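You operate a simulated robot arm through the tools that you are given. There is no shell and no other tool.

The job below is to be done with a simulated robot arm. You get a single attempt, and the scene is never put back.

Task
Put things in order on the end of the bench by the small grey shelf. At the end: the silver steel wheel is on the brown carton (marked "SHIMS"); the yellow barrel sensor stands where the silver red capped fitting stood; the blue strap roll from the end of the bench by the small grey shelf stands where the silver steel wheel stood; the silver red capped fitting stands where the blue strap roll stood; whatever was shut is shut again. Leave all else as you found it, and nothing knocked over.

It is judged by the outcome, as a careful person would: the job done as asked, and still so three seconds after it is handed in. It fails if anything else is knocked over, pushed out of place, dropped, spilled or broken.

Robot
A 6-joint arm with a two-finger parallel gripper, fixed in place. Base frame: the origin is at the foot of the arm, x ahead of it, y to its left, z up; the work surface is at about z = 0. Lengths are in mm, angles in degrees, forces in N, time in s.
With the tool pointing down near the work surface it reaches from about 160 to 420 mm from the base axis. Its first joint turns from -66.0 to 66.0 degrees. Payload 1.57 kg.
The tool frame sits at the grasp point between the pads (the TCP): z along the fingers, y along the line on which they close. The tips reach 30 mm beyond it. Largest opening 80 mm; finger width 17, thickness 12; the body of the gripper, 40 by 82 mm, starts 80 mm behind the TCP.
Orientation is told as [roll, pitch, yaw] about the base's x, y, z axes, in that order, counted from this pose: with the fingers straight down and closing along the base's y, the tool's x points along the base's -x, its y along +y and its z along -z.

Tools
- The arm moves only by the tool play_rows. Its argument "commands" is a list of rows, each a list of 7 numbers: the shift along the tool's x, y, z in mm, then the turn, a rotation vector about the tool's x, y, z in degrees, then the gripper command, from -1 (shut) to 1 (fully open), values between in proportion. In form: [[dx, dy, dz, ax, ay, az, hand], ...]. A call has 1 to 20 rows; each row shifts and turns the commanded pose from where the row before left it, along the tool's axes as they then stand. Rows are played at 5 a second. More than 50 mm and 8.6 degrees between two rows, or a gripper value outside its range, and nothing of the call is played. Where a pose cannot be reached the arm comes as near as it can. A force on the tool above 40 N (or 10 N above the force at the start of the call, whichever is more), or a blocked arm, ends the call early, and 0.2 s more pass. The fingers move at their own pace (about 153 mm/s each) and stop on an object; they squeeze with about 21 N. The grip force told is the motor's: it shows also when the fingers shut on nothing. Time passes only in rows, and 0.2 s behind the last, so rows that do not move let the fingers close. The reply holds the time, the measured pose of the TCP, the force on the tool along the base axes, the opening and the grip force, in the units named above and with some noise, with the torque about the TCP (base axes, N m) and any sound that the robot's microphone picked up, and new pictures: "pictures" is both (left out), scene, wrist or none.
- Cameras (640 x 400 px; columns grow to the right, rows downward): "scene" is fixed at [29.3, -321.6, 421.5]; the picture's right is [0.87, -0.49, 0.00], its down [-0.34, -0.61, -0.72] and it looks along [0.35, 0.62, -0.70] (base axes); focal length 231 px, centre (320, 200). "wrist" rides on the gripper at [72, -7, -122] in the tool frame; the picture's right is [0.09, 1.00, 0.00], its down [-0.84, 0.08, -0.54] and it looks along [-0.54, 0.05, 0.84] (tool axes); focal length 238 px, centre (320, 200). There is no depth. A picture from a camera that has moved, and an enlarged one, comes with that camera's place and axes in the base frame and with its lens. The place of the scene camera against the robot may be out by one fixed shift of up to 25 mm in any direction.
- inspect(camera, box): a new picture of the part [left, top, right, bottom] of that camera's present view, enlarged. It takes no simulated time.
- hand_in(): hands the job in; it is judged then, once.

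Places have to be worked out from the pictures, the camera data and where the tool is seen. Open the gripper and draw the arm clear of the work before you hand the job in, unless the task says otherwise.

The tools are called as name(argument=value, ...) on one line, values as JSON. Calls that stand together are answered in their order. play_rows: Moves the arm, as the interface text tells. Its arguments: {"type":"object","properties":{"commands":{"type":"array"},"pictures":{"type":"string","enum":["both","scene","wrist","none"]}},"required":["commands"]} The other tools are called the same way: inspect (camera, box) takes an enlarged picture of a part of a camera's view; hand_in () hands the job in.

At the start:

```text
t: 0.0
ee_pos: [267.7, -3.4, 225.7]
ee_rot: [-0.1, -0.2, 0.1]
contact_force: [0.5, 0.5, 0.0]
ft_torque: [0.0, 0.0, 0.0]
width: 80.1
finger_force: 0.1
```

scene: 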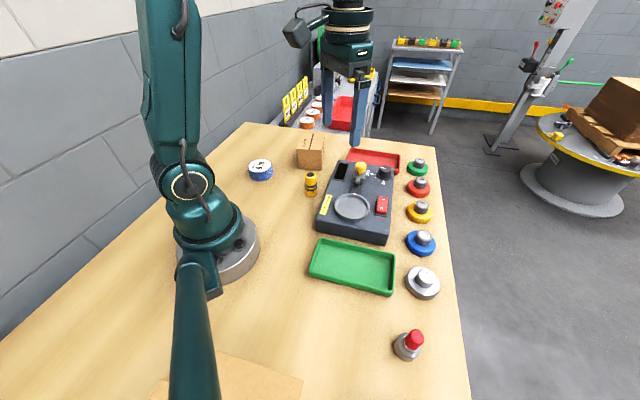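
wrist: 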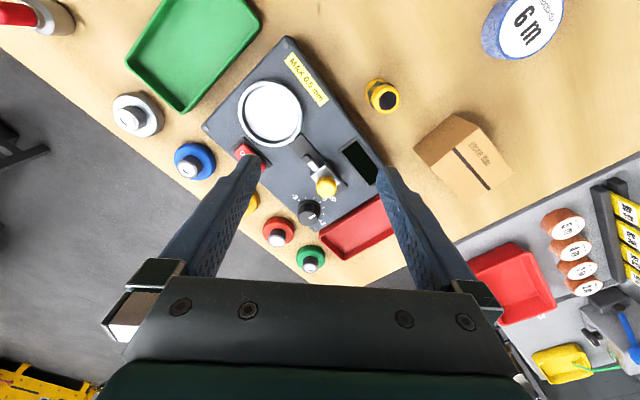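

I begin by enlarging the views to identify the objects: silver wheel, red capped fitting, yellow sensor, blue strap roll, and brown carton.

inspect(camera="scene", box=[230, 110, 470, 260])

inspect(camera="scene", box=[300, 230, 480, 400])

inspect(camera="wrist", box=[340, 0, 640, 200])

inspect(camera="wrist", box=[0, 0, 340, 280])

inspect(camera="scene", box=[270, 20, 480, 150])

```text
2.67 times, centred on (350, 185) of scene
camera zoom: at [29.3, -321.6, 421.5], right [0.87, -0.49, 0.0], down [-0.34, -0.61, -0.72], along [0.35, 0.62, -0.7], focal length 617 px, centre (240, 240)
```

zoom: 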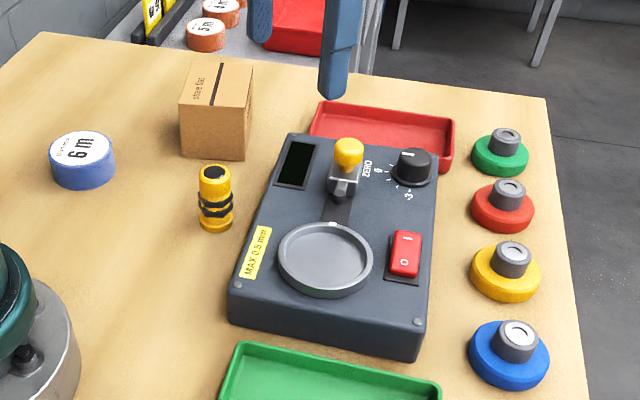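

```text
2.35 times, centred on (390, 315) of scene
camera zoom: at [29.3, -321.6, 421.5], right [0.87, -0.49, 0.0], down [-0.34, -0.61, -0.72], along [0.35, 0.62, -0.7], focal length 544 px, centre (155, -71)
```

zoom: 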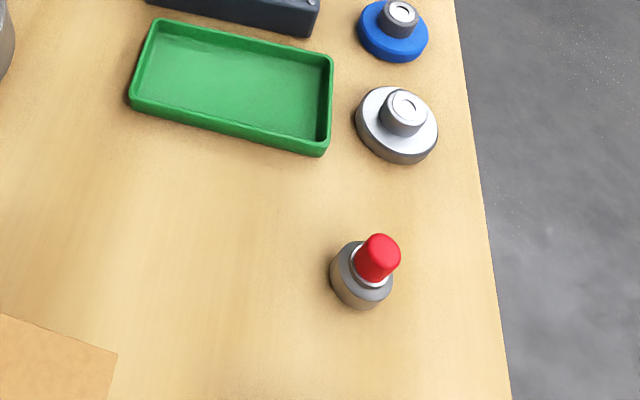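

```text
2.00 times, centred on (490, 100) of wrist
camera zoom: at [195.1, -10.4, 348.0], right [-0.09, 1.0, 0.0], down [0.84, 0.08, 0.54], along [0.54, 0.05, -0.84], focal length 477 px, centre (-20, 400)
```

zoom: 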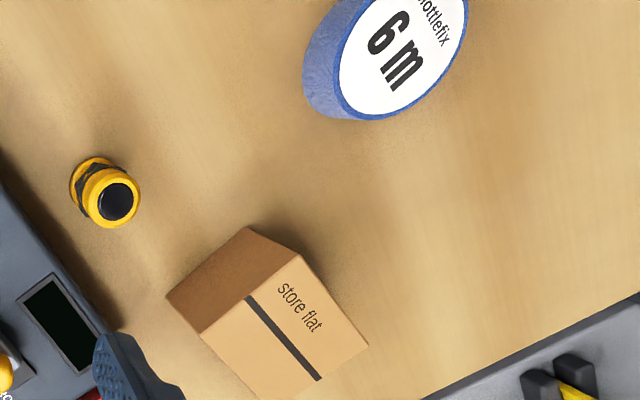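

```text
1.43 times, centred on (170, 140) of wrist
camera zoom: at [195.1, -10.4, 348.0], right [-0.09, 1.0, 0.0], down [0.84, 0.08, 0.54], along [0.54, 0.05, -0.84], focal length 340 px, centre (534, 286)
```

zoom: 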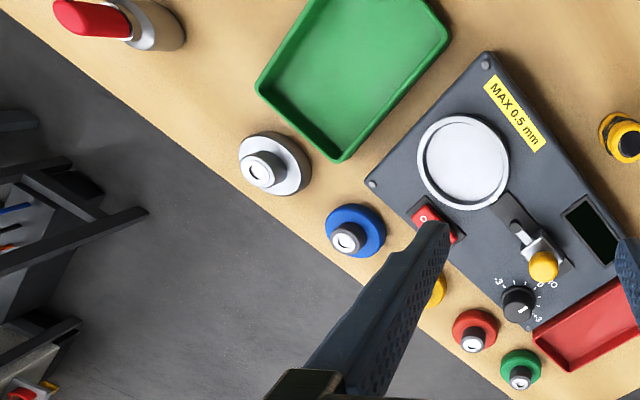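

```text
3.05 times, centred on (375, 85) of scene
camera zoom: at [29.3, -321.6, 421.5], right [0.87, -0.49, 0.0], down [-0.34, -0.61, -0.72], along [0.35, 0.62, -0.7], focal length 705 px, centre (152, 550)
```

zoom: 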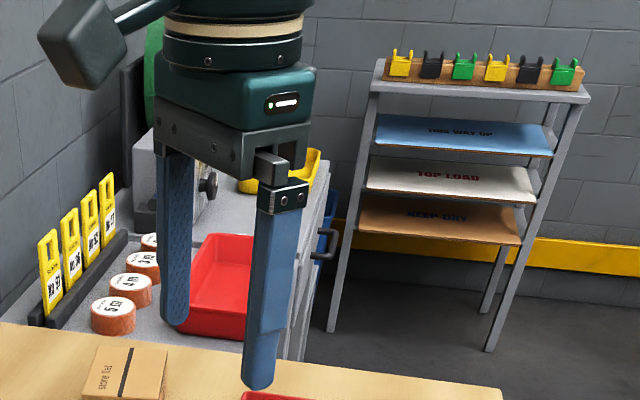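

The wheel, fitting, sensor and blue "6 m" roll are all visible; the carton in view shows "store flat" on top, so I need to find the "SHIMS" mark. I swing the arm to the right to look around there with the wrist camera.

play_rows(commands=[[2.6, -37.3, 0, 0, 0, 8, 1], [2.6, -37.3, 0, 0, 0, 8, 1], [2.6, -37.3, 0, 0, 0, 8, 1], [2.6, -37.3, 0, 0, 0, 8, 1], [2.6, -37.3, 0, 0, 0, 8, 1], [0, 0, 0, 0, 0, 0, 1]])

```text
t: 1.4
ee_pos: [206.5, -175.3, 226.9]
ee_rot: [0.1, -0.2, -40.0]
contact_force: [0.1, 0.8, 0.3]
ft_torque: [-0.02, -0.02, 0.02]
width: 80.1
finger_force: 0.1
camera wrist: at [146.3, -134.7, 349.7], right [0.57, 0.82, 0.0], down [0.69, -0.48, 0.54], along [0.45, -0.31, -0.84], focal length 238 px, centre (320, 200)
```

scene: 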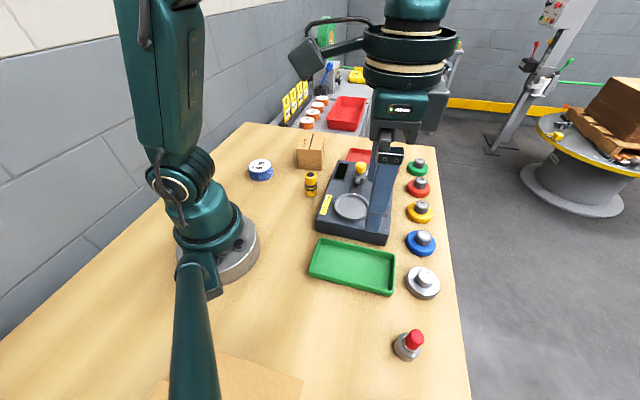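
wrist: 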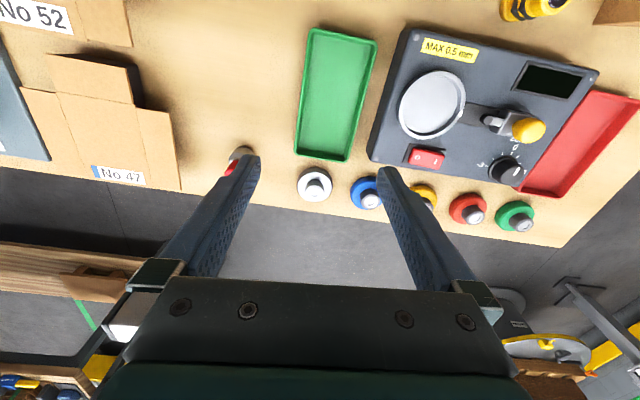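

There are more cartons to the right ("No 47", "No 52"). I enlarge that region.

inspect(camera="wrist", box=[0, 0, 260, 200])

inspect(camera="wrist", box=[0, 160, 240, 400])

inspect(camera="scene", box=[270, 40, 400, 180])

```text
2.00 times, centred on (130, 100) of wrist
camera zoom: at [146.3, -134.7, 349.7], right [0.57, 0.82, 0.0], down [0.69, -0.48, 0.54], along [0.45, -0.31, -0.84], focal length 477 px, centre (700, 400)
```

zoom: 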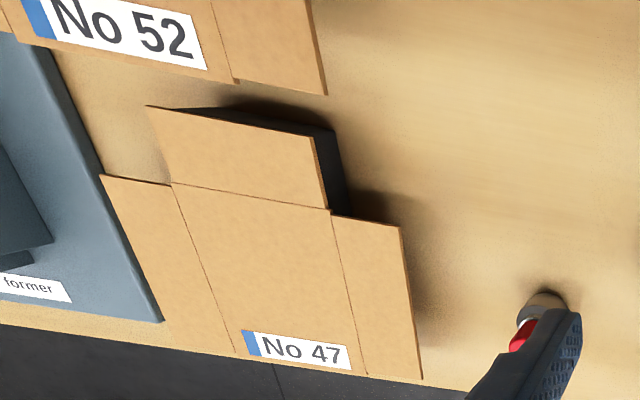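

```text
1.67 times, centred on (120, 280) of wrist
camera zoom: at [146.3, -134.7, 349.7], right [0.57, 0.82, 0.0], down [0.69, -0.48, 0.54], along [0.45, -0.31, -0.84], focal length 397 px, centre (653, 67)
```

zoom: 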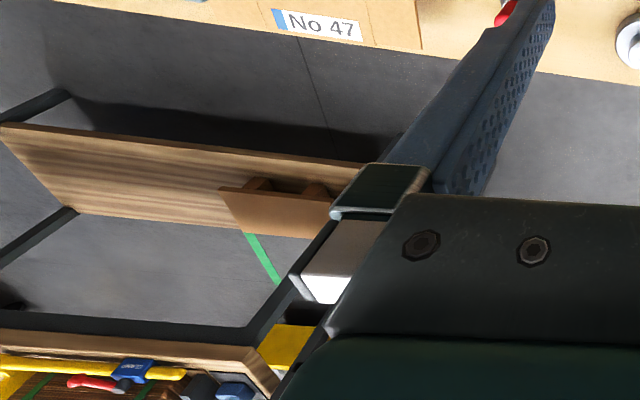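

```text
2.86 times, centred on (335, 110) of scene
camera zoom: at [29.3, -321.7, 421.5], right [0.87, -0.49, 0.0], down [-0.34, -0.61, -0.72], along [0.35, 0.62, -0.7], focal length 661 px, centre (277, 457)
```

zoom: 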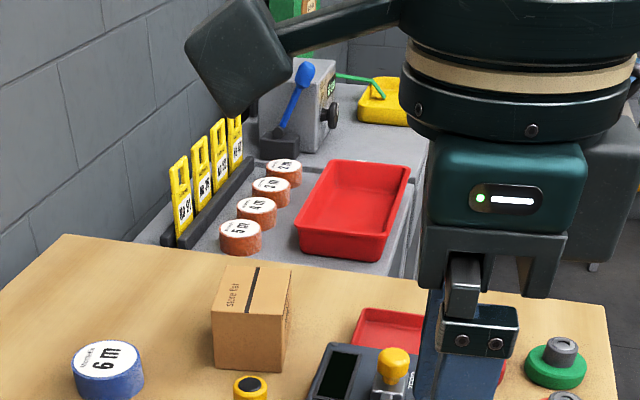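

The stock on the right is a carton former with flat blanks, so the brown box on the bench is the likely SHIMS carton; I will check its hidden faces later. Now I enlarge the wheel area to locate the silver wheel exactly.

inspect(camera="wrist", box=[280, 140, 440, 240])

inspect(camera="scene", box=[380, 220, 480, 380])

```text
4.00 times, centred on (360, 190) of wrist
camera zoom: at [146.3, -134.7, 349.7], right [0.57, 0.82, 0.0], down [0.69, -0.48, 0.54], along [0.45, -0.31, -0.84], focal length 953 px, centre (160, 240)
```

zoom: 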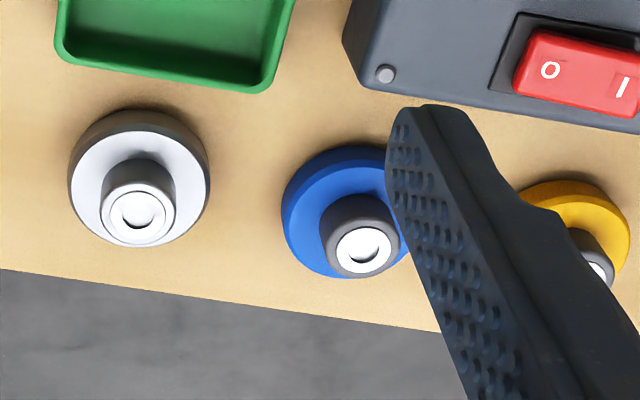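

```text
2.50 times, centred on (430, 300) of scene
camera zoom: at [29.3, -321.7, 421.5], right [0.87, -0.49, 0.0], down [-0.34, -0.61, -0.72], along [0.35, 0.62, -0.7], focal length 578 px, centre (45, -50)
```

zoom: 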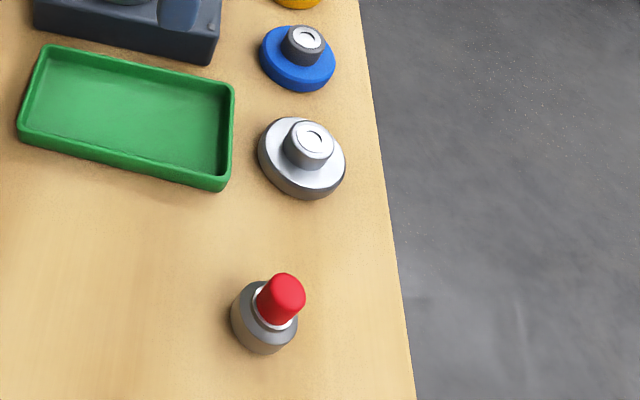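

The silver wheel sits at about (296, -248): disc about 56 mm across, hub about 27 mm across with its top near z = 40. Next I swing high to the left to see the carton, roll and sensor.

play_rows(commands=[[2.6, 37.3, 0, 0, 0, -8, 1], [2.6, 37.3, 0, 0, 0, -8, 1], [2.6, 37.3, 0, 0, 0, -8, 1], [2.6, 37.3, 0, 0, 0, -8, 1], [2.6, 37.3, 0, 0, 0, -8, 1], [2.6, 37.3, 0, 0, 0, -8, 1], [2.6, 37.3, 0, 0, 0, -8, 1], [2.6, 37.3, 0, 0, 0, -8, 1], [2.6, 37.3, 0, 0, 0, -8, 1], [2.6, 37.3, 0, 0, 0, -8, 1], [0, 0, 0, 0, 0, 0, 1]])

```text
t: 3.8
ee_pos: [205.0, 166.2, 225.0]
ee_rot: [-0.1, -0.2, 40.2]
contact_force: [0.0, 0.0, 0.6]
ft_torque: [-0.01, 0.0, 0.0]
width: 79.9
finger_force: 0.1
camera wrist: at [153.2, 114.1, 347.9], right [-0.71, 0.7, 0.0], down [0.59, 0.6, 0.54], along [0.38, 0.39, -0.84], focal length 238 px, centre (320, 200)
```

scene: 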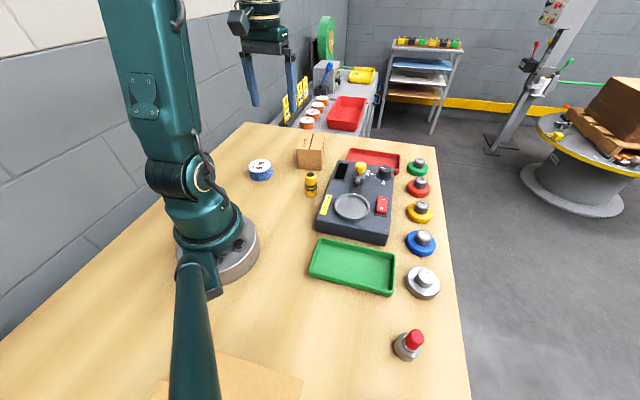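
wrist: 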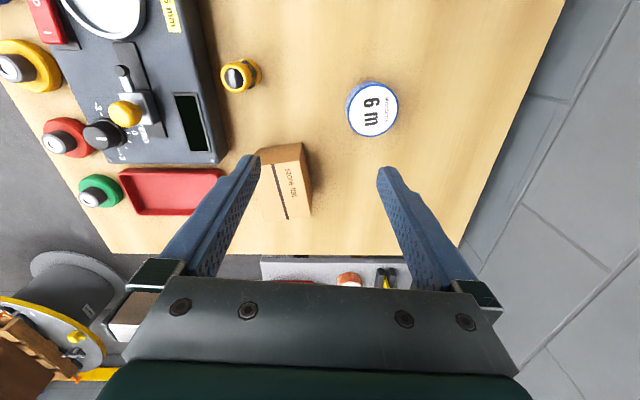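

inspect(camera="wrist", box=[200, 40, 440, 240])

inspect(camera="scene", box=[270, 50, 400, 140])

```text
2.00 times, centred on (320, 140) of wrist
camera zoom: at [153.2, 114.1, 347.9], right [-0.71, 0.7, 0.0], down [0.59, 0.6, 0.54], along [0.38, 0.39, -0.84], focal length 477 px, centre (320, 320)
```

zoom: 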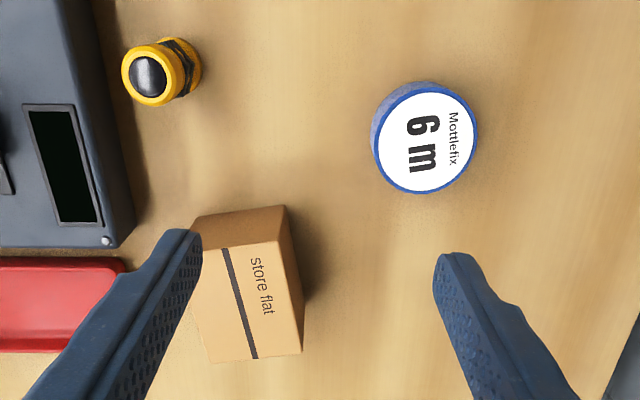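

```text
4.44 times, centred on (335, 95) of scene
camera zoom: at [29.3, -321.6, 421.5], right [0.87, -0.49, 0.0], down [-0.34, -0.61, -0.72], along [0.35, 0.62, -0.7], focal length 1028 px, centre (253, 667)
```

zoom: 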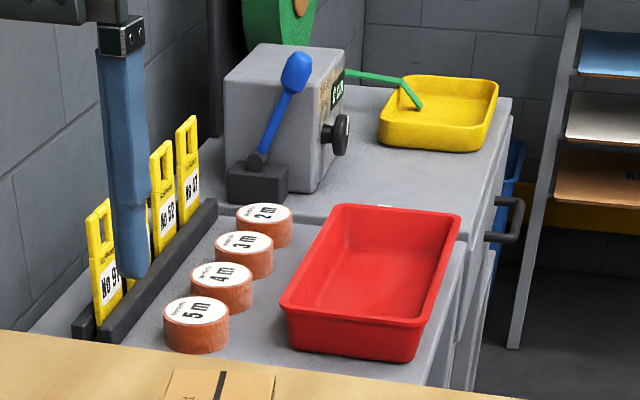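

The roll is about 68 mm across near (153, 212), and the carton is near (300, 225), shut with tape on top. I zoom tightly on the carton from both cameras to look for the SHIMS mark and its exact outline.

inspect(camera="scene", box=[285, 125, 345, 205])

inspect(camera="wrist", box=[240, 130, 330, 230])

inspect(camera="scene", box=[240, 145, 285, 190])

```text
5.00 times, centred on (315, 165) of scene
camera zoom: at [29.3, -321.6, 421.5], right [0.87, -0.49, 0.0], down [-0.34, -0.61, -0.72], along [0.35, 0.62, -0.7], focal length 1156 px, centre (345, 375)
```

zoom: 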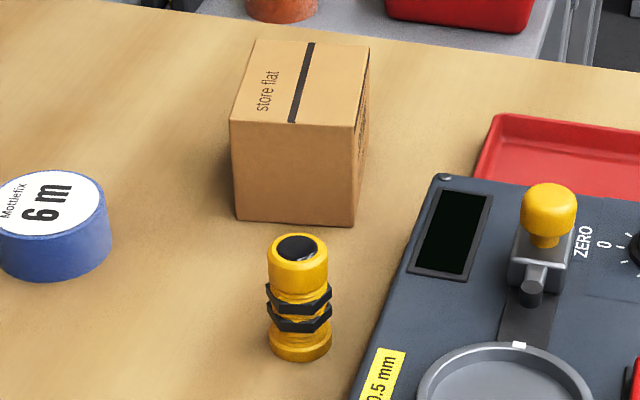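

```text
4.00 times, centred on (285, 180) of wrist
camera zoom: at [153.2, 114.1, 347.9], right [-0.71, 0.7, 0.0], down [0.59, 0.6, 0.54], along [0.38, 0.39, -0.84], focal length 953 px, centre (460, 280)
```

zoom: 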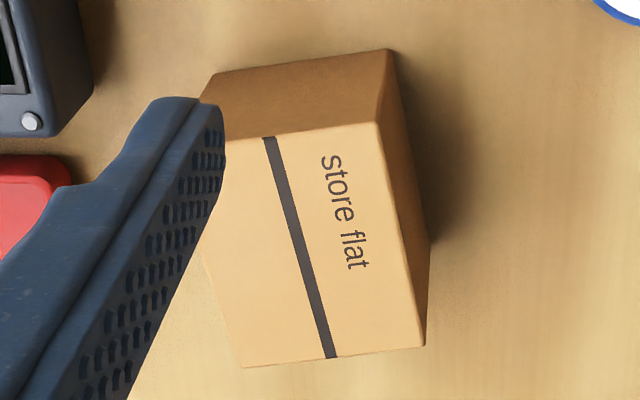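

```text
8.89 times, centred on (262, 168) of scene
camera zoom: at [29.3, -321.6, 421.5], right [0.87, -0.49, 0.0], down [-0.34, -0.61, -0.72], along [0.35, 0.62, -0.7], focal length 2056 px, centre (831, 489)
```

zoom: 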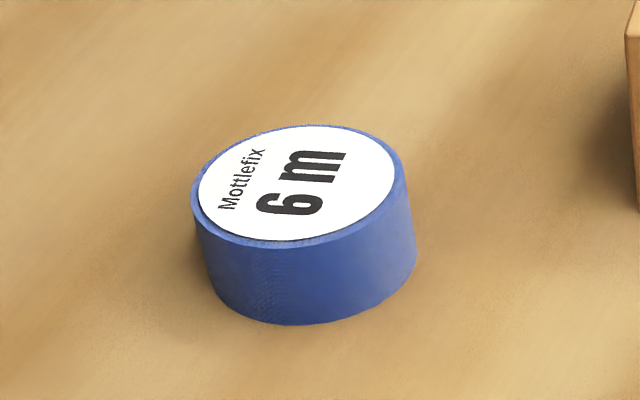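

There seems to be dark print on the carton's side that faces the console. I zoom in more there.

inspect(camera="scene", box=[310, 130, 326, 172])

inspect(camera="scene", box=[295, 165, 330, 200])

inspect(camera="scene", box=[385, 320, 430, 370])

```text
9.52 times, centred on (318, 151) of scene
camera zoom: at [29.3, -321.6, 421.5], right [0.87, -0.49, 0.0], down [-0.34, -0.61, -0.72], along [0.35, 0.62, -0.7], focal length 2203 px, centre (339, 667)
```

zoom: 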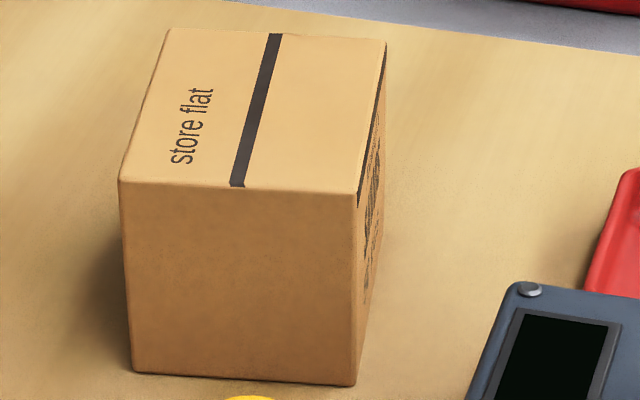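

```text
11.43 times, centred on (312, 182) of scene
camera zoom: at [29.3, -321.6, 421.5], right [0.87, -0.49, 0.0], down [-0.34, -0.61, -0.72], along [0.35, 0.62, -0.7], focal length 2643 px, centre (406, 400)
```

zoom: 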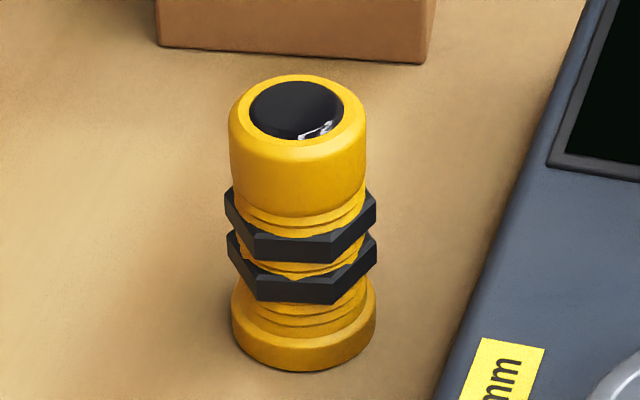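

```text
8.00 times, centred on (408, 345) of scene
camera zoom: at [29.3, -321.6, 421.5], right [0.87, -0.49, 0.0], down [-0.34, -0.61, -0.72], along [0.35, 0.62, -0.7], focal length 1850 px, centre (-380, -960)
```

zoom: 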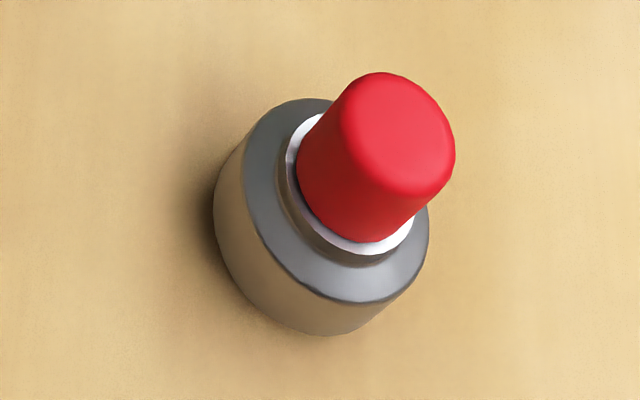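

The carton's console-facing side carries print, most likely SHIMS. I move the arm back over the middle, yawed left, so the wrist camera can read that side and give an unobstructed view of the carton.

play_rows(commands=[[17.6, -44, 0, 0, 0, 0, 1], [17.6, -44, 0, 0, 0, 0, 1], [17.6, -44, 0, 0, 0, 0, 1], [17.6, -44, 0, 0, 0, 0, 1], [17.6, -44, 0, 0, 0, 0, 1], [0, 0, 0, 0, 0, -8, 1], [0, 0, 0, 0, 0, -8, 1], [0, 0, 0, 0, 0, 0, 1]], pictures="wrist")

```text
t: 5.6
ee_pos: [279.0, -56.4, 225.8]
ee_rot: [-0.1, -0.1, 56.3]
contact_force: [0.2, -0.2, 0.7]
ft_torque: [0.01, 0.04, 0.0]
width: 79.8
finger_force: 0.1
camera wrist: at [244.7, -119.6, 347.7], right [-0.88, 0.48, 0.0], down [0.4, 0.74, 0.54], along [0.26, 0.48, -0.84], focal length 238 px, centre (320, 200)
```

wrist: 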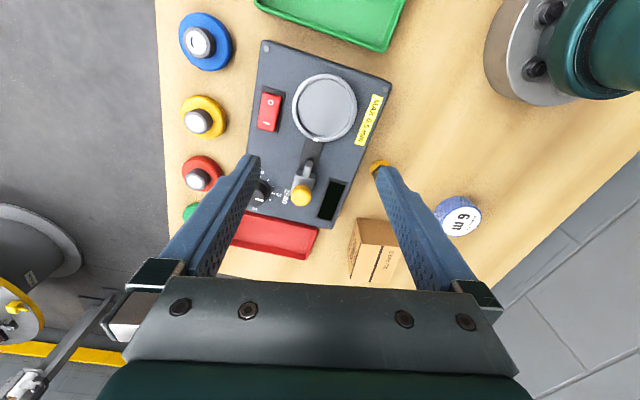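

inspect(camera="wrist", box=[335, 205, 415, 295])

inspect(camera="wrist", box=[160, 0, 400, 150])

```text
4.44 times, centred on (375, 250) of wrist
camera zoom: at [244.7, -119.6, 347.7], right [-0.88, 0.48, 0.0], down [0.4, 0.74, 0.54], along [0.26, 0.48, -0.84], focal length 1059 px, centre (76, -22)
```

zoom: 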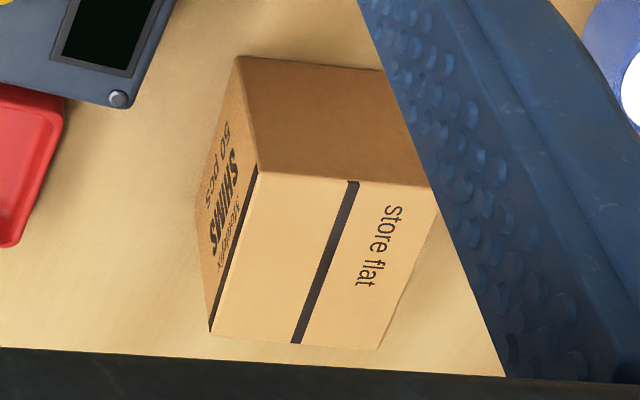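

```text
2.67 times, centred on (280, 75) of wrist
camera zoom: at [244.7, -119.6, 347.7], right [-0.88, 0.48, 0.0], down [0.4, 0.74, 0.54], along [0.26, 0.48, -0.84], focal length 636 px, centre (427, 533)
```

zoom: 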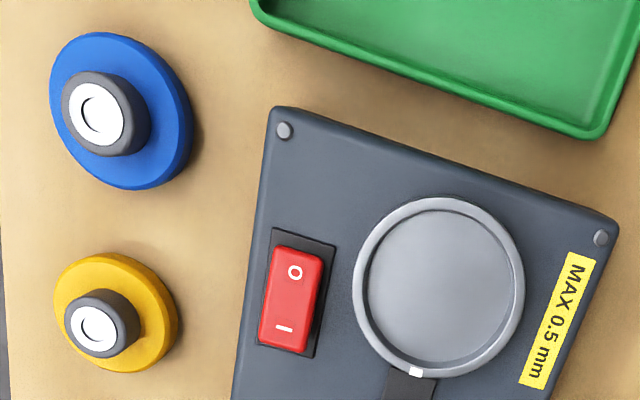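

The side reads "SHIMS", so the carton is confirmed: top centre about (311, 197), top at z ≈ 67, top face 65 × 91 mm. Now I go above the silver wheel for a close look before gripping.

play_rows(commands=[[12.3, -9.4, 0, 0, 0, 8, 1], [10.9, -11.1, 0, 0, 0, 8, 1], [9.3, -12.5, 0, 0, 0, 8, 1], [7.4, -13.6, 0, 0, 0, 8, 1], [5.5, -14.5, 0, 0, 0, 8, 1], [3.4, -15.2, 0, 0, 0, 8, 1], [1.2, -15.5, 0, 0, 0, 8, 1], [-0.9, -15.5, 0, 0, 0, 8, 1], [-3.1, -15.2, 0, 0, 0, 8, 1], [-5.2, -14.7, 0, 0, 0, 8, 1], [-7.2, -13.8, 0, 0, 0, 8, 1], [-9, -12.7, 0, 0, 0, 8, 1], [0, 0, 38, 0, 0, 0, 1], [0, 0, 38, 0, 0, 0, 1], [0, 0, 0, 0, 0, 0, 1]], pictures="both")

```text
t: 8.8
ee_pos: [277.0, -234.0, 138.1]
ee_rot: [0.1, -0.1, -39.9]
contact_force: [-0.5, -0.4, 1.0]
ft_torque: [0.0, 0.03, -0.01]
width: 80.2
finger_force: 0.2
out of reach, approached as far as the arm can: row 11, 12
camera wrist: at [216.7, -192.3, 260.3], right [0.57, 0.82, 0.0], down [0.69, -0.48, 0.54], along [0.45, -0.31, -0.84], focal length 238 px, centre (320, 200)
```

scene: 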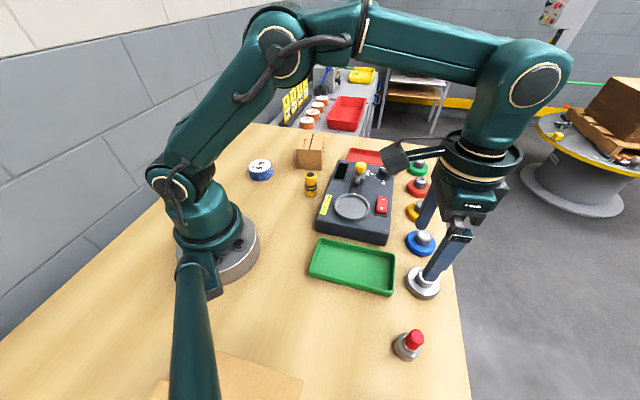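
wrist: 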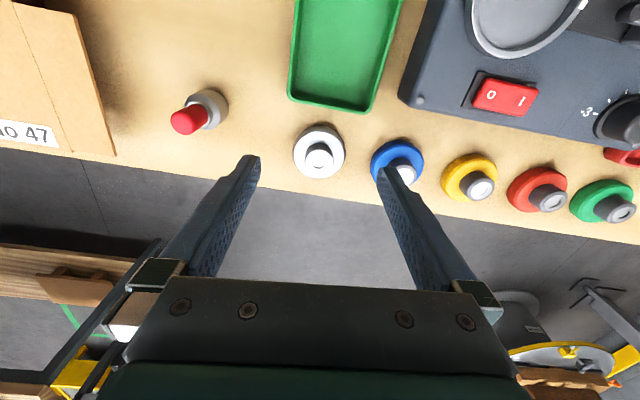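

The close view shows the wheel just ahead and right between the fingers. I enlarge it to fix the centre.

inspect(camera="wrist", box=[270, 100, 430, 200])

inspect(camera="wrist", box=[150, 70, 260, 160])

```text
4.00 times, centred on (350, 150) of wrist
camera zoom: at [216.7, -192.3, 260.3], right [0.57, 0.82, 0.0], down [0.69, -0.48, 0.54], along [0.45, -0.31, -0.84], focal length 953 px, centre (200, 400)
```

zoom: 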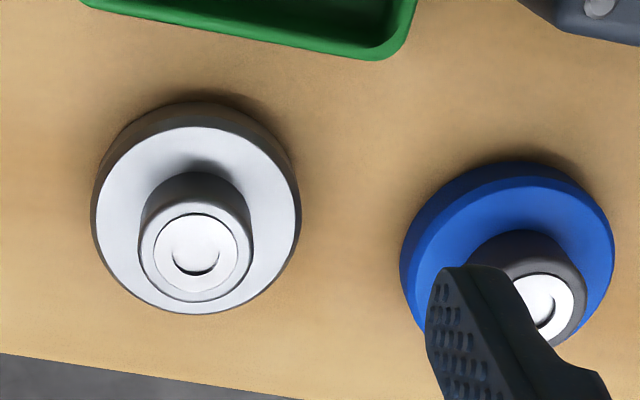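

```text
4.44 times, centred on (205, 115) of wrist
camera zoom: at [216.7, -192.3, 260.3], right [0.57, 0.82, 0.0], down [0.69, -0.48, 0.54], along [0.45, -0.31, -0.84], focal length 1059 px, centre (831, 578)
```

zoom: 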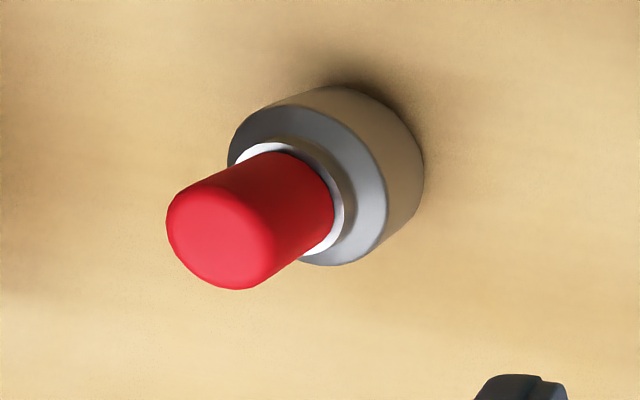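

I judge the wheel centre at (297, -248.5), with the hub top at z ≈ 42. I lower to z ≈ 80, move out over it with fingers at about 56 mm, and check alignment.

play_rows(commands=[[0, 0, 29, 0, 0, 0, 0.4], [0, 0, 29, 0, 0, 0, 0.4], [-12.3, 0.8, 0, 0, 0, 0, 0.4], [-12.3, 0.9, 0, 0, 0, 0, 0.4], [0, 0, 0, 0, 0, 0, 0.4]], pictures="both")

```text
t: 10.0
ee_pos: [297.9, -247.6, 80.0]
ee_rot: [0.1, -0.1, -39.9]
contact_force: [0.0, -0.4, 0.3]
ft_torque: [0.0, -0.01, -0.06]
width: 55.6
finger_force: 0.0
camera wrist: at [237.6, -207.0, 203.3], right [0.57, 0.82, 0.0], down [0.69, -0.48, 0.54], along [0.45, -0.31, -0.84], focal length 238 px, centre (320, 200)
```

scene: 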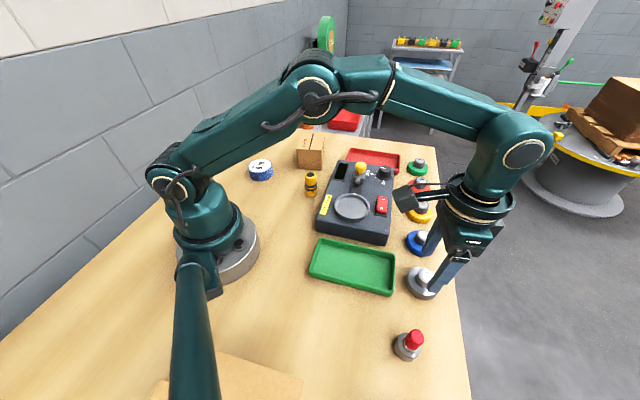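
wrist: 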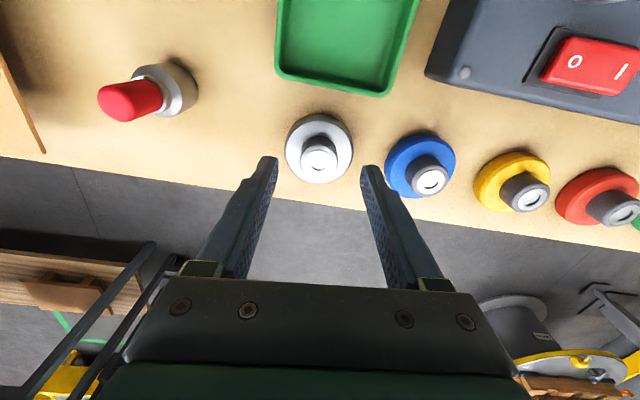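

inspect(camera="wrist", box=[250, 90, 410, 210])

```text
3.33 times, centred on (330, 150) of wrist
camera zoom: at [237.6, -207.0, 203.3], right [0.57, 0.82, 0.0], down [0.69, -0.48, 0.54], along [0.45, -0.31, -0.84], focal length 794 px, centre (287, 367)
```

zoom: 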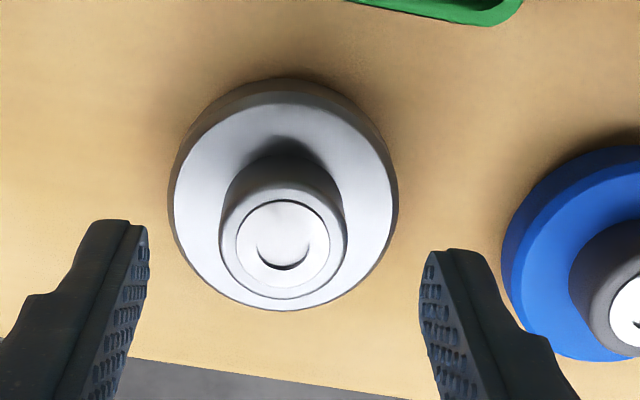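

The hub is centred between the fingers to within about 1 mm. I lower so the tips are just above the disc (TCP z ≈ 53) and close on the hub.

play_rows(commands=[[0, -1.2, 14, 0, 0, 0, 0.4], [0, 0, 13, 0, 0, 0, 0.4], [0, 0, 0, 0, 0, 0, 0.4], [0, 0, 0, 0, 0, 0, -1], [0, 0, 0, 0, 0, 0, -1], [0, 0, 0, 0, 0, 0, -1], [0, 0, 0, 0, 0, 0, -1]], pictures="wrist")

```text
t: 11.6
ee_pos: [295.9, -248.5, 53.4]
ee_rot: [0.1, 0.0, -39.9]
contact_force: [-0.3, -0.6, 1.6]
ft_torque: [0.01, 0.01, 0.01]
width: 29.5
finger_force: 20.3
camera wrist: at [236.0, -208.1, 176.0], right [0.57, 0.82, 0.0], down [0.69, -0.48, 0.54], along [0.45, -0.31, -0.84], focal length 238 px, centre (320, 200)
```

wrist: 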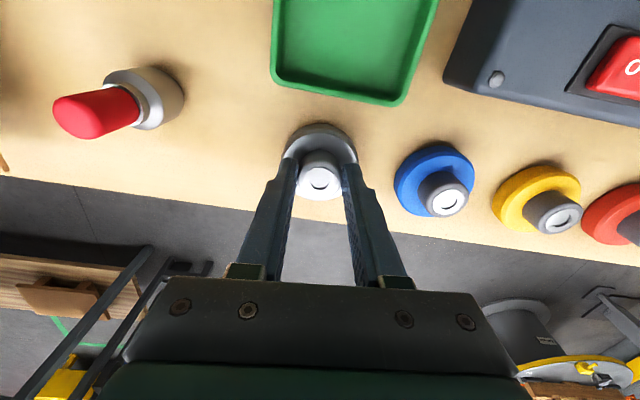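

The grip holds at 29.5 mm on the hub. I lift gently, drawing inward, and check that the wheel comes along.

play_rows(commands=[[0, 0, -15, 0, 0, 0, -1], [0, 0, -25, 0, 0, 0, -1], [15, 0, -30, 0, 0, 0, -1], [20, 0, -30, 0, 0, 0, -1], [20, 0, -30, 0, 0, 0, -1], [0, 0, 0, 0, 0, 0, -1]], pictures="both")

```text
t: 13.0
ee_pos: [254.9, -214.9, 187.6]
ee_rot: [0.1, 0.0, -39.9]
contact_force: [-0.5, -0.7, -2.6]
ft_torque: [0.01, 0.03, 0.0]
width: 29.1
finger_force: 21.1
camera wrist: at [194.5, -174.2, 310.3], right [0.57, 0.82, 0.0], down [0.69, -0.48, 0.54], along [0.45, -0.31, -0.84], focal length 238 px, centre (320, 200)
```

scene: 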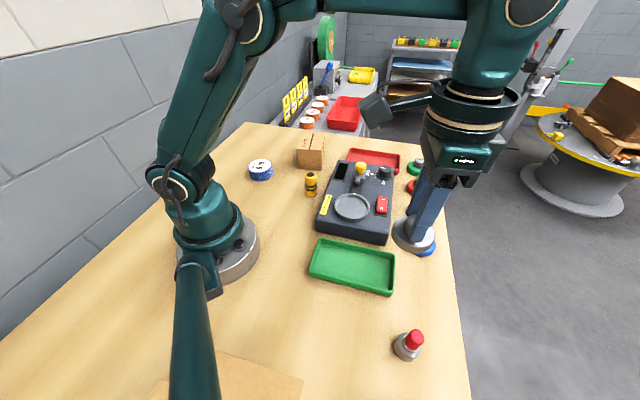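
wrist: 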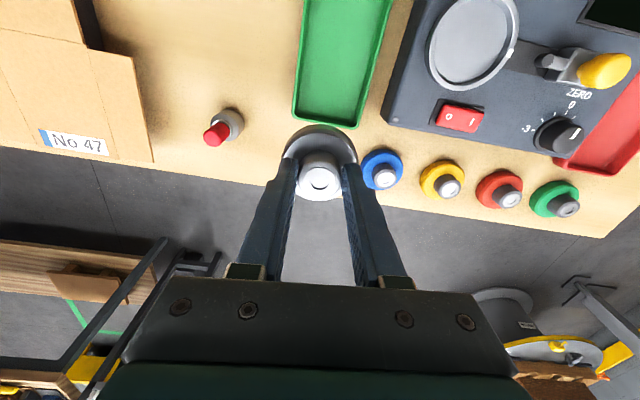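

The wheel is held steadily (about 0.3 kg). I swing over at z ≈ 187 toward the carton.

play_rows(commands=[[3.2, 46.3, 0, 0, 0, -8, -1], [3.2, 46.3, 0, 0, 0, -8, -1], [3.2, 46.3, 0, 0, 0, -8, -1], [3.2, 46.3, 0, 0, 0, -8, -1], [3.2, 46.3, 0, 0, 0, -8, -1], [3.2, 46.3, 0, 0, 0, -8, -1], [3.2, 46.3, 0, 0, 0, -8, -1], [3.2, 46.3, 0, 0, 0, -8, -1], [3.2, 46.3, 0, 0, 0, -8, -1], [0, 0, 0, 0, 0, 0, -1]], pictures="both")

```text
t: 15.2
ee_pos: [277.9, 179.0, 183.9]
ee_rot: [-0.1, 0.0, 32.2]
contact_force: [0.3, -0.3, -2.5]
ft_torque: [-0.04, 0.0, 0.0]
width: 29.3
finger_force: 21.3
camera wrist: at [220.8, 134.4, 307.4], right [-0.61, 0.79, 0.0], down [0.67, 0.51, 0.54], along [0.43, 0.33, -0.84], focal length 238 px, centre (320, 200)
```

scene: 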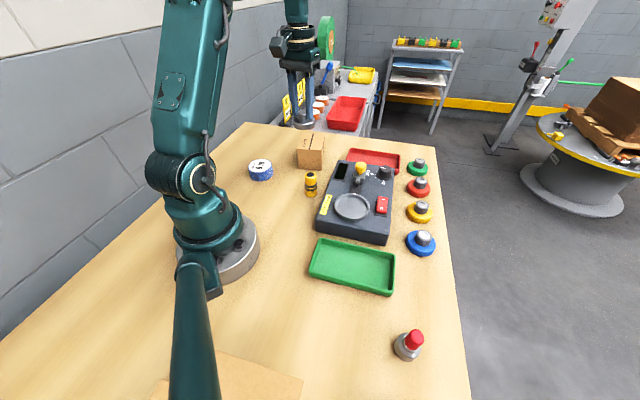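
wrist: 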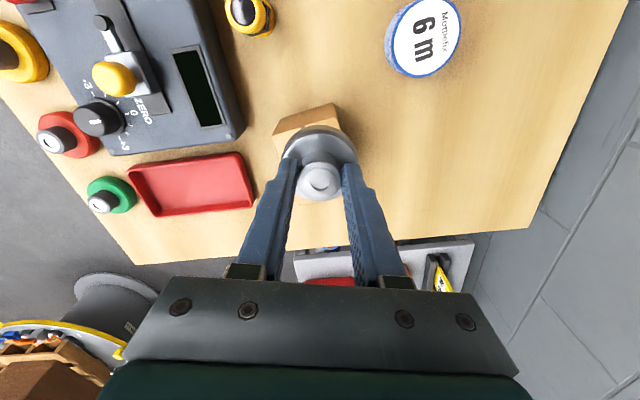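

I need a zoom to confirm the carton's position relative to the held wheel.

inspect(camera="wrist", box=[250, 80, 390, 220])

inspect(camera="scene", box=[270, 90, 350, 190])

```text
2.86 times, centred on (320, 150) of wrist
camera zoom: at [220.8, 134.4, 307.4], right [-0.61, 0.79, 0.0], down [0.67, 0.51, 0.54], along [0.43, 0.33, -0.84], focal length 681 px, centre (320, 343)
```

zoom: 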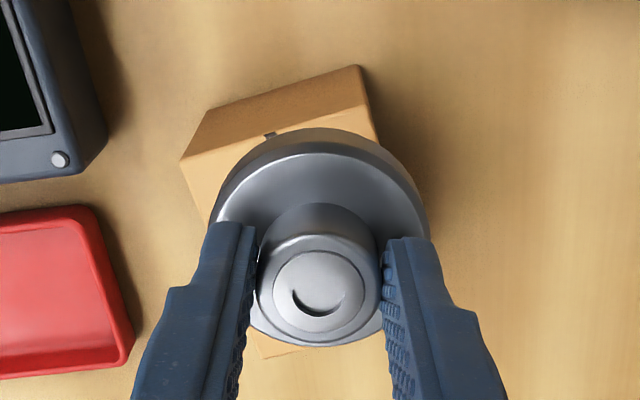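

```text
4.00 times, centred on (310, 140) of scene
camera zoom: at [29.3, -321.6, 421.5], right [0.87, -0.49, 0.0], down [-0.34, -0.61, -0.72], along [0.35, 0.62, -0.7], focal length 925 px, centre (360, 440)
```

zoom: 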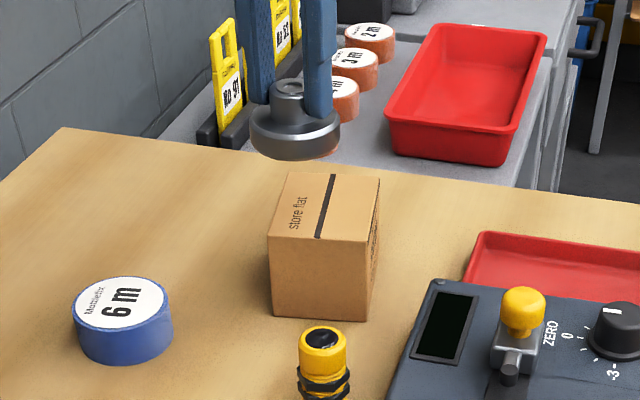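

The carton's outline agrees with my estimate (top centre (311, 197.5)). I lower to z ≈ 145 and move out over the centre.

play_rows(commands=[[0, 0, 20, 0, 0, 0, -1], [0, 0, 19, 0, 0, 0, -1], [-19, -1, 0, 0, 0, 0, -1], [-19, -1, 0, 0, 0, 0, -1], [0, 0, 0, 0, 0, 0, -1]], pictures="both")

```text
t: 16.4
ee_pos: [314.4, 195.0, 146.5]
ee_rot: [0.0, -0.1, 32.1]
contact_force: [-0.4, 0.2, -3.2]
ft_torque: [-0.01, 0.03, 0.01]
width: 29.5
finger_force: 21.0
camera wrist: at [256.6, 150.8, 269.4], right [-0.61, 0.79, 0.0], down [0.67, 0.51, 0.54], along [0.43, 0.33, -0.84], focal length 238 px, centre (320, 200)
```

scene: 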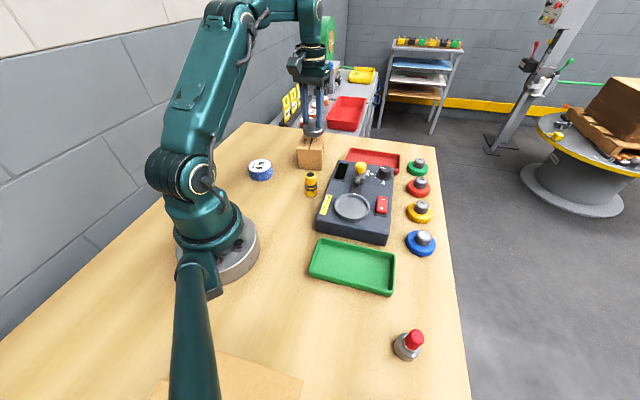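
wrist: 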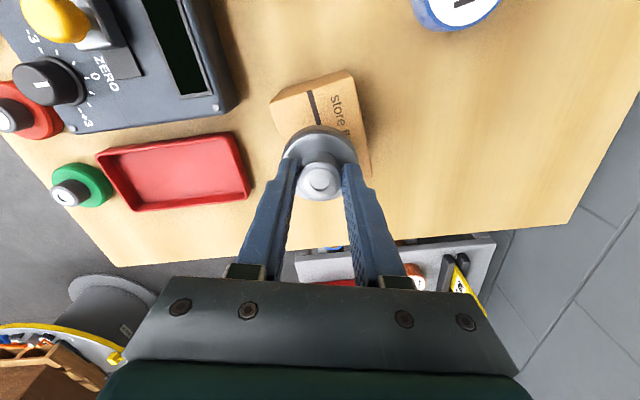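

I correct by about 4 mm to the carton's centre and lower to just above contact.

play_rows(commands=[[1.5, 3.5, 8, 0, 0, 0, -1], [0, 0, 8, 0, 0, 0, -1], [0, 0, 5, 0, 0, 0, -1], [0, 0, 0, 0, 0, 0, -1]], pictures="both")

inspect(camera="scene", box=[280, 110, 350, 190])

inspect(camera="wrist", box=[240, 50, 400, 220])

```text
t: 17.4
ee_pos: [310.3, 198.9, 125.6]
ee_rot: [0.0, 0.0, 32.1]
contact_force: [-0.3, -0.2, -2.9]
ft_torque: [-0.02, -0.02, 0.02]
width: 29.6
finger_force: 21.2
camera wrist: at [252.7, 154.4, 248.0], right [-0.61, 0.79, 0.0], down [0.67, 0.51, 0.54], along [0.43, 0.33, -0.84], focal length 238 px, centre (320, 200)
```

scene: 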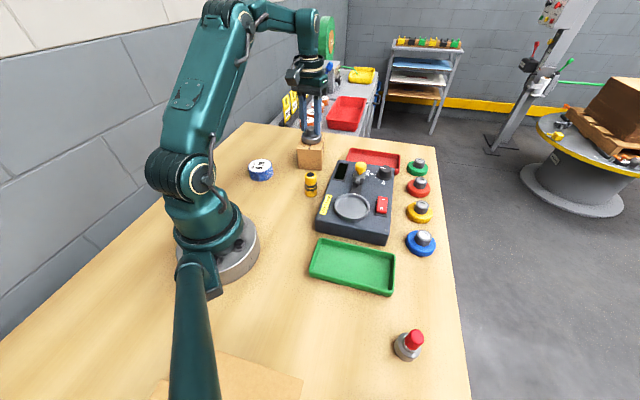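
wrist: 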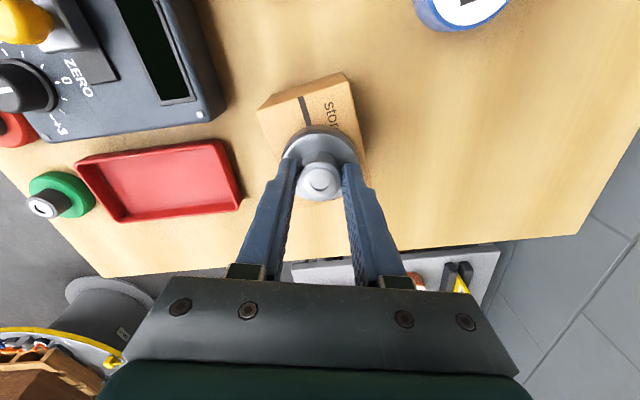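

```text
5.00 times, centred on (315, 150) of scene
camera zoom: at [29.3, -321.6, 421.5], right [0.87, -0.49, 0.0], down [-0.34, -0.61, -0.72], along [0.35, 0.62, -0.7], focal length 1156 px, centre (345, 450)
```

zoom: 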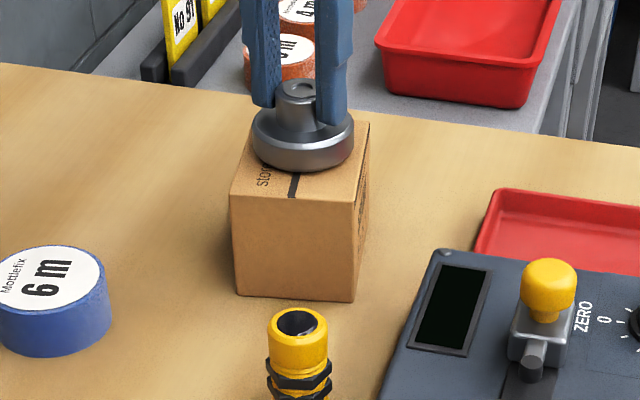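

```text
2.35 times, centred on (320, 135) of wrist
camera zoom: at [252.7, 154.4, 248.0], right [-0.61, 0.79, 0.0], down [0.67, 0.51, 0.54], along [0.43, 0.33, -0.84], focal length 561 px, centre (320, 353)
```

zoom: 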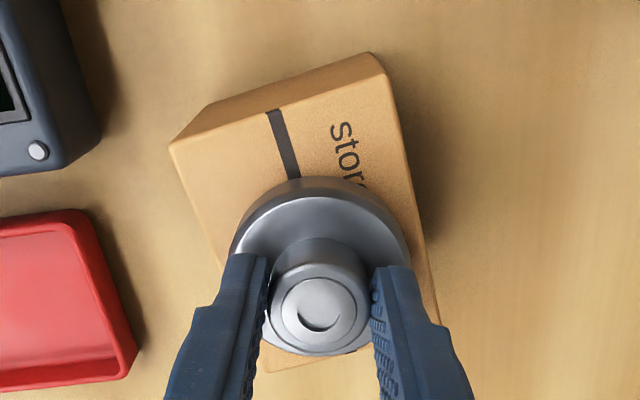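

The wheel hangs about 5 mm above the carton, within 2 mm of its centre. I lower it in small steps to touch.

play_rows(commands=[[0, 0, 2.5, 0, 0, 0, -1], [0, 0, 1.2, 0, 0, 0, -1], [0, 0, 0, 0, 0, 0, -1]], pictures="none")

inspect(camera="scene", box=[290, 120, 340, 180])

```text
t: 18.2
ee_pos: [310.5, 198.7, 121.9]
ee_rot: [0.0, -0.3, 32.1]
contact_force: [-5.6, 0.6, 14.7]
ft_torque: [0.13, 0.12, 0.03]
width: 29.7
finger_force: 21.7
```

```text
6.67 times, centred on (315, 150) of scene
camera zoom: at [29.3, -321.7, 421.5], right [0.87, -0.49, 0.0], down [-0.34, -0.61, -0.72], along [0.35, 0.62, -0.7], focal length 1542 px, centre (353, 533)
```

zoom: 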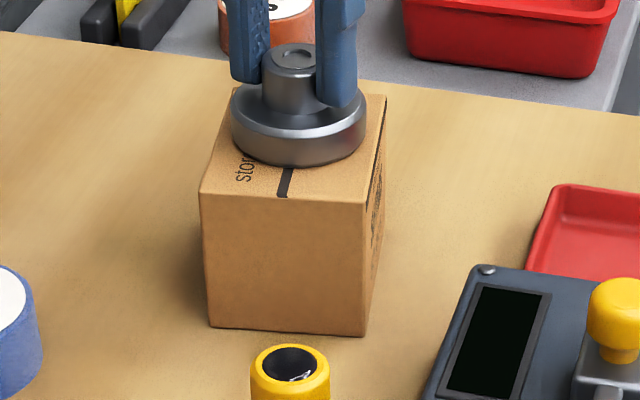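

It touches now (about 15 N upward). I ease up slightly to relieve the push and open the fingers.

play_rows(commands=[[0, 0, -0.8, 0, 0, 0, -1], [0, 0, 0, 0, 0, 0, -1]], pictures="none")

```text
t: 18.8
ee_pos: [311.5, 197.9, 122.2]
ee_rot: [0.1, -0.2, 32.1]
contact_force: [-4.4, 2.3, 14.0]
ft_torque: [0.25, -0.1, 0.1]
width: 29.5
finger_force: 21.0
```

Still about 14 N of push, so I raise another 1.5 mm before releasing.

play_rows(commands=[[0, 0, -1, 0, 0, 0, -1], [0, 0, -0.6, 0, 0, 0, -1], [0, 0, 0, 0, 0, 0, -1]], pictures="none")

```text
t: 19.6
ee_pos: [310.0, 197.7, 122.9]
ee_rot: [-0.1, -0.1, 32.1]
contact_force: [0.3, -0.4, -2.8]
ft_torque: [0.02, -0.03, 0.01]
width: 29.6
finger_force: 20.9
```

Now the wheel hangs free, less than about 1.5 mm above the carton. I lower 0.7 mm and release.

play_rows(commands=[[0, 0, 0.8, 0, 0, 0, -1], [0, 0, 0, 0, 0, 0, -1], [0, 0, 0, 0, 0, 0, 0.0], [0, 0, 0, 0, 0, 0, 0.4], [0, 0, 0, 0, 0, 0, 0.4]], pictures="both")

```text
t: 20.8
ee_pos: [310.8, 199.5, 123.7]
ee_rot: [0.0, -0.1, 32.1]
contact_force: [-0.2, -0.5, 0.3]
ft_torque: [-0.02, 0.02, 0.0]
width: 55.9
finger_force: 0.1
camera wrist: at [253.1, 154.0, 245.1], right [-0.61, 0.79, 0.0], down [0.67, 0.51, 0.54], along [0.43, 0.33, -0.84], focal length 238 px, centre (320, 200)
```

scene: 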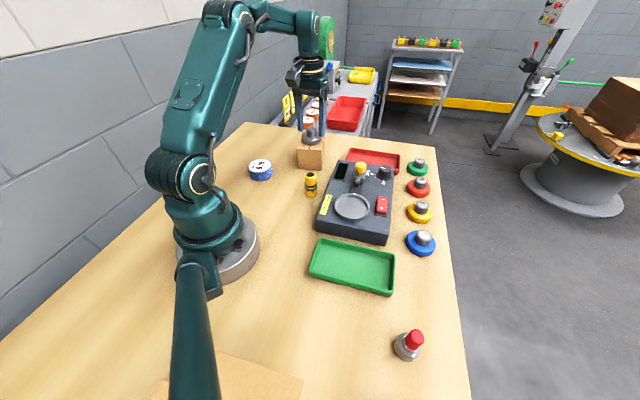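
wrist: 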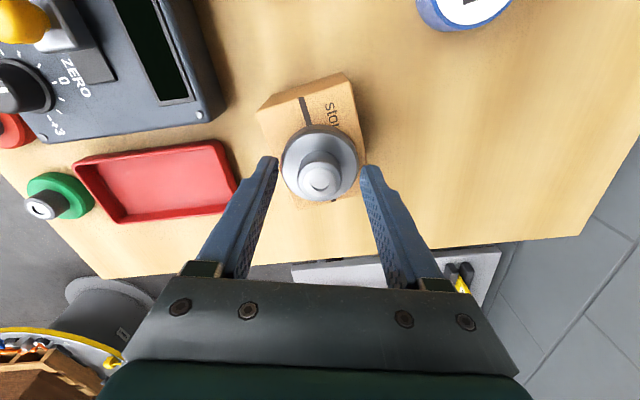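

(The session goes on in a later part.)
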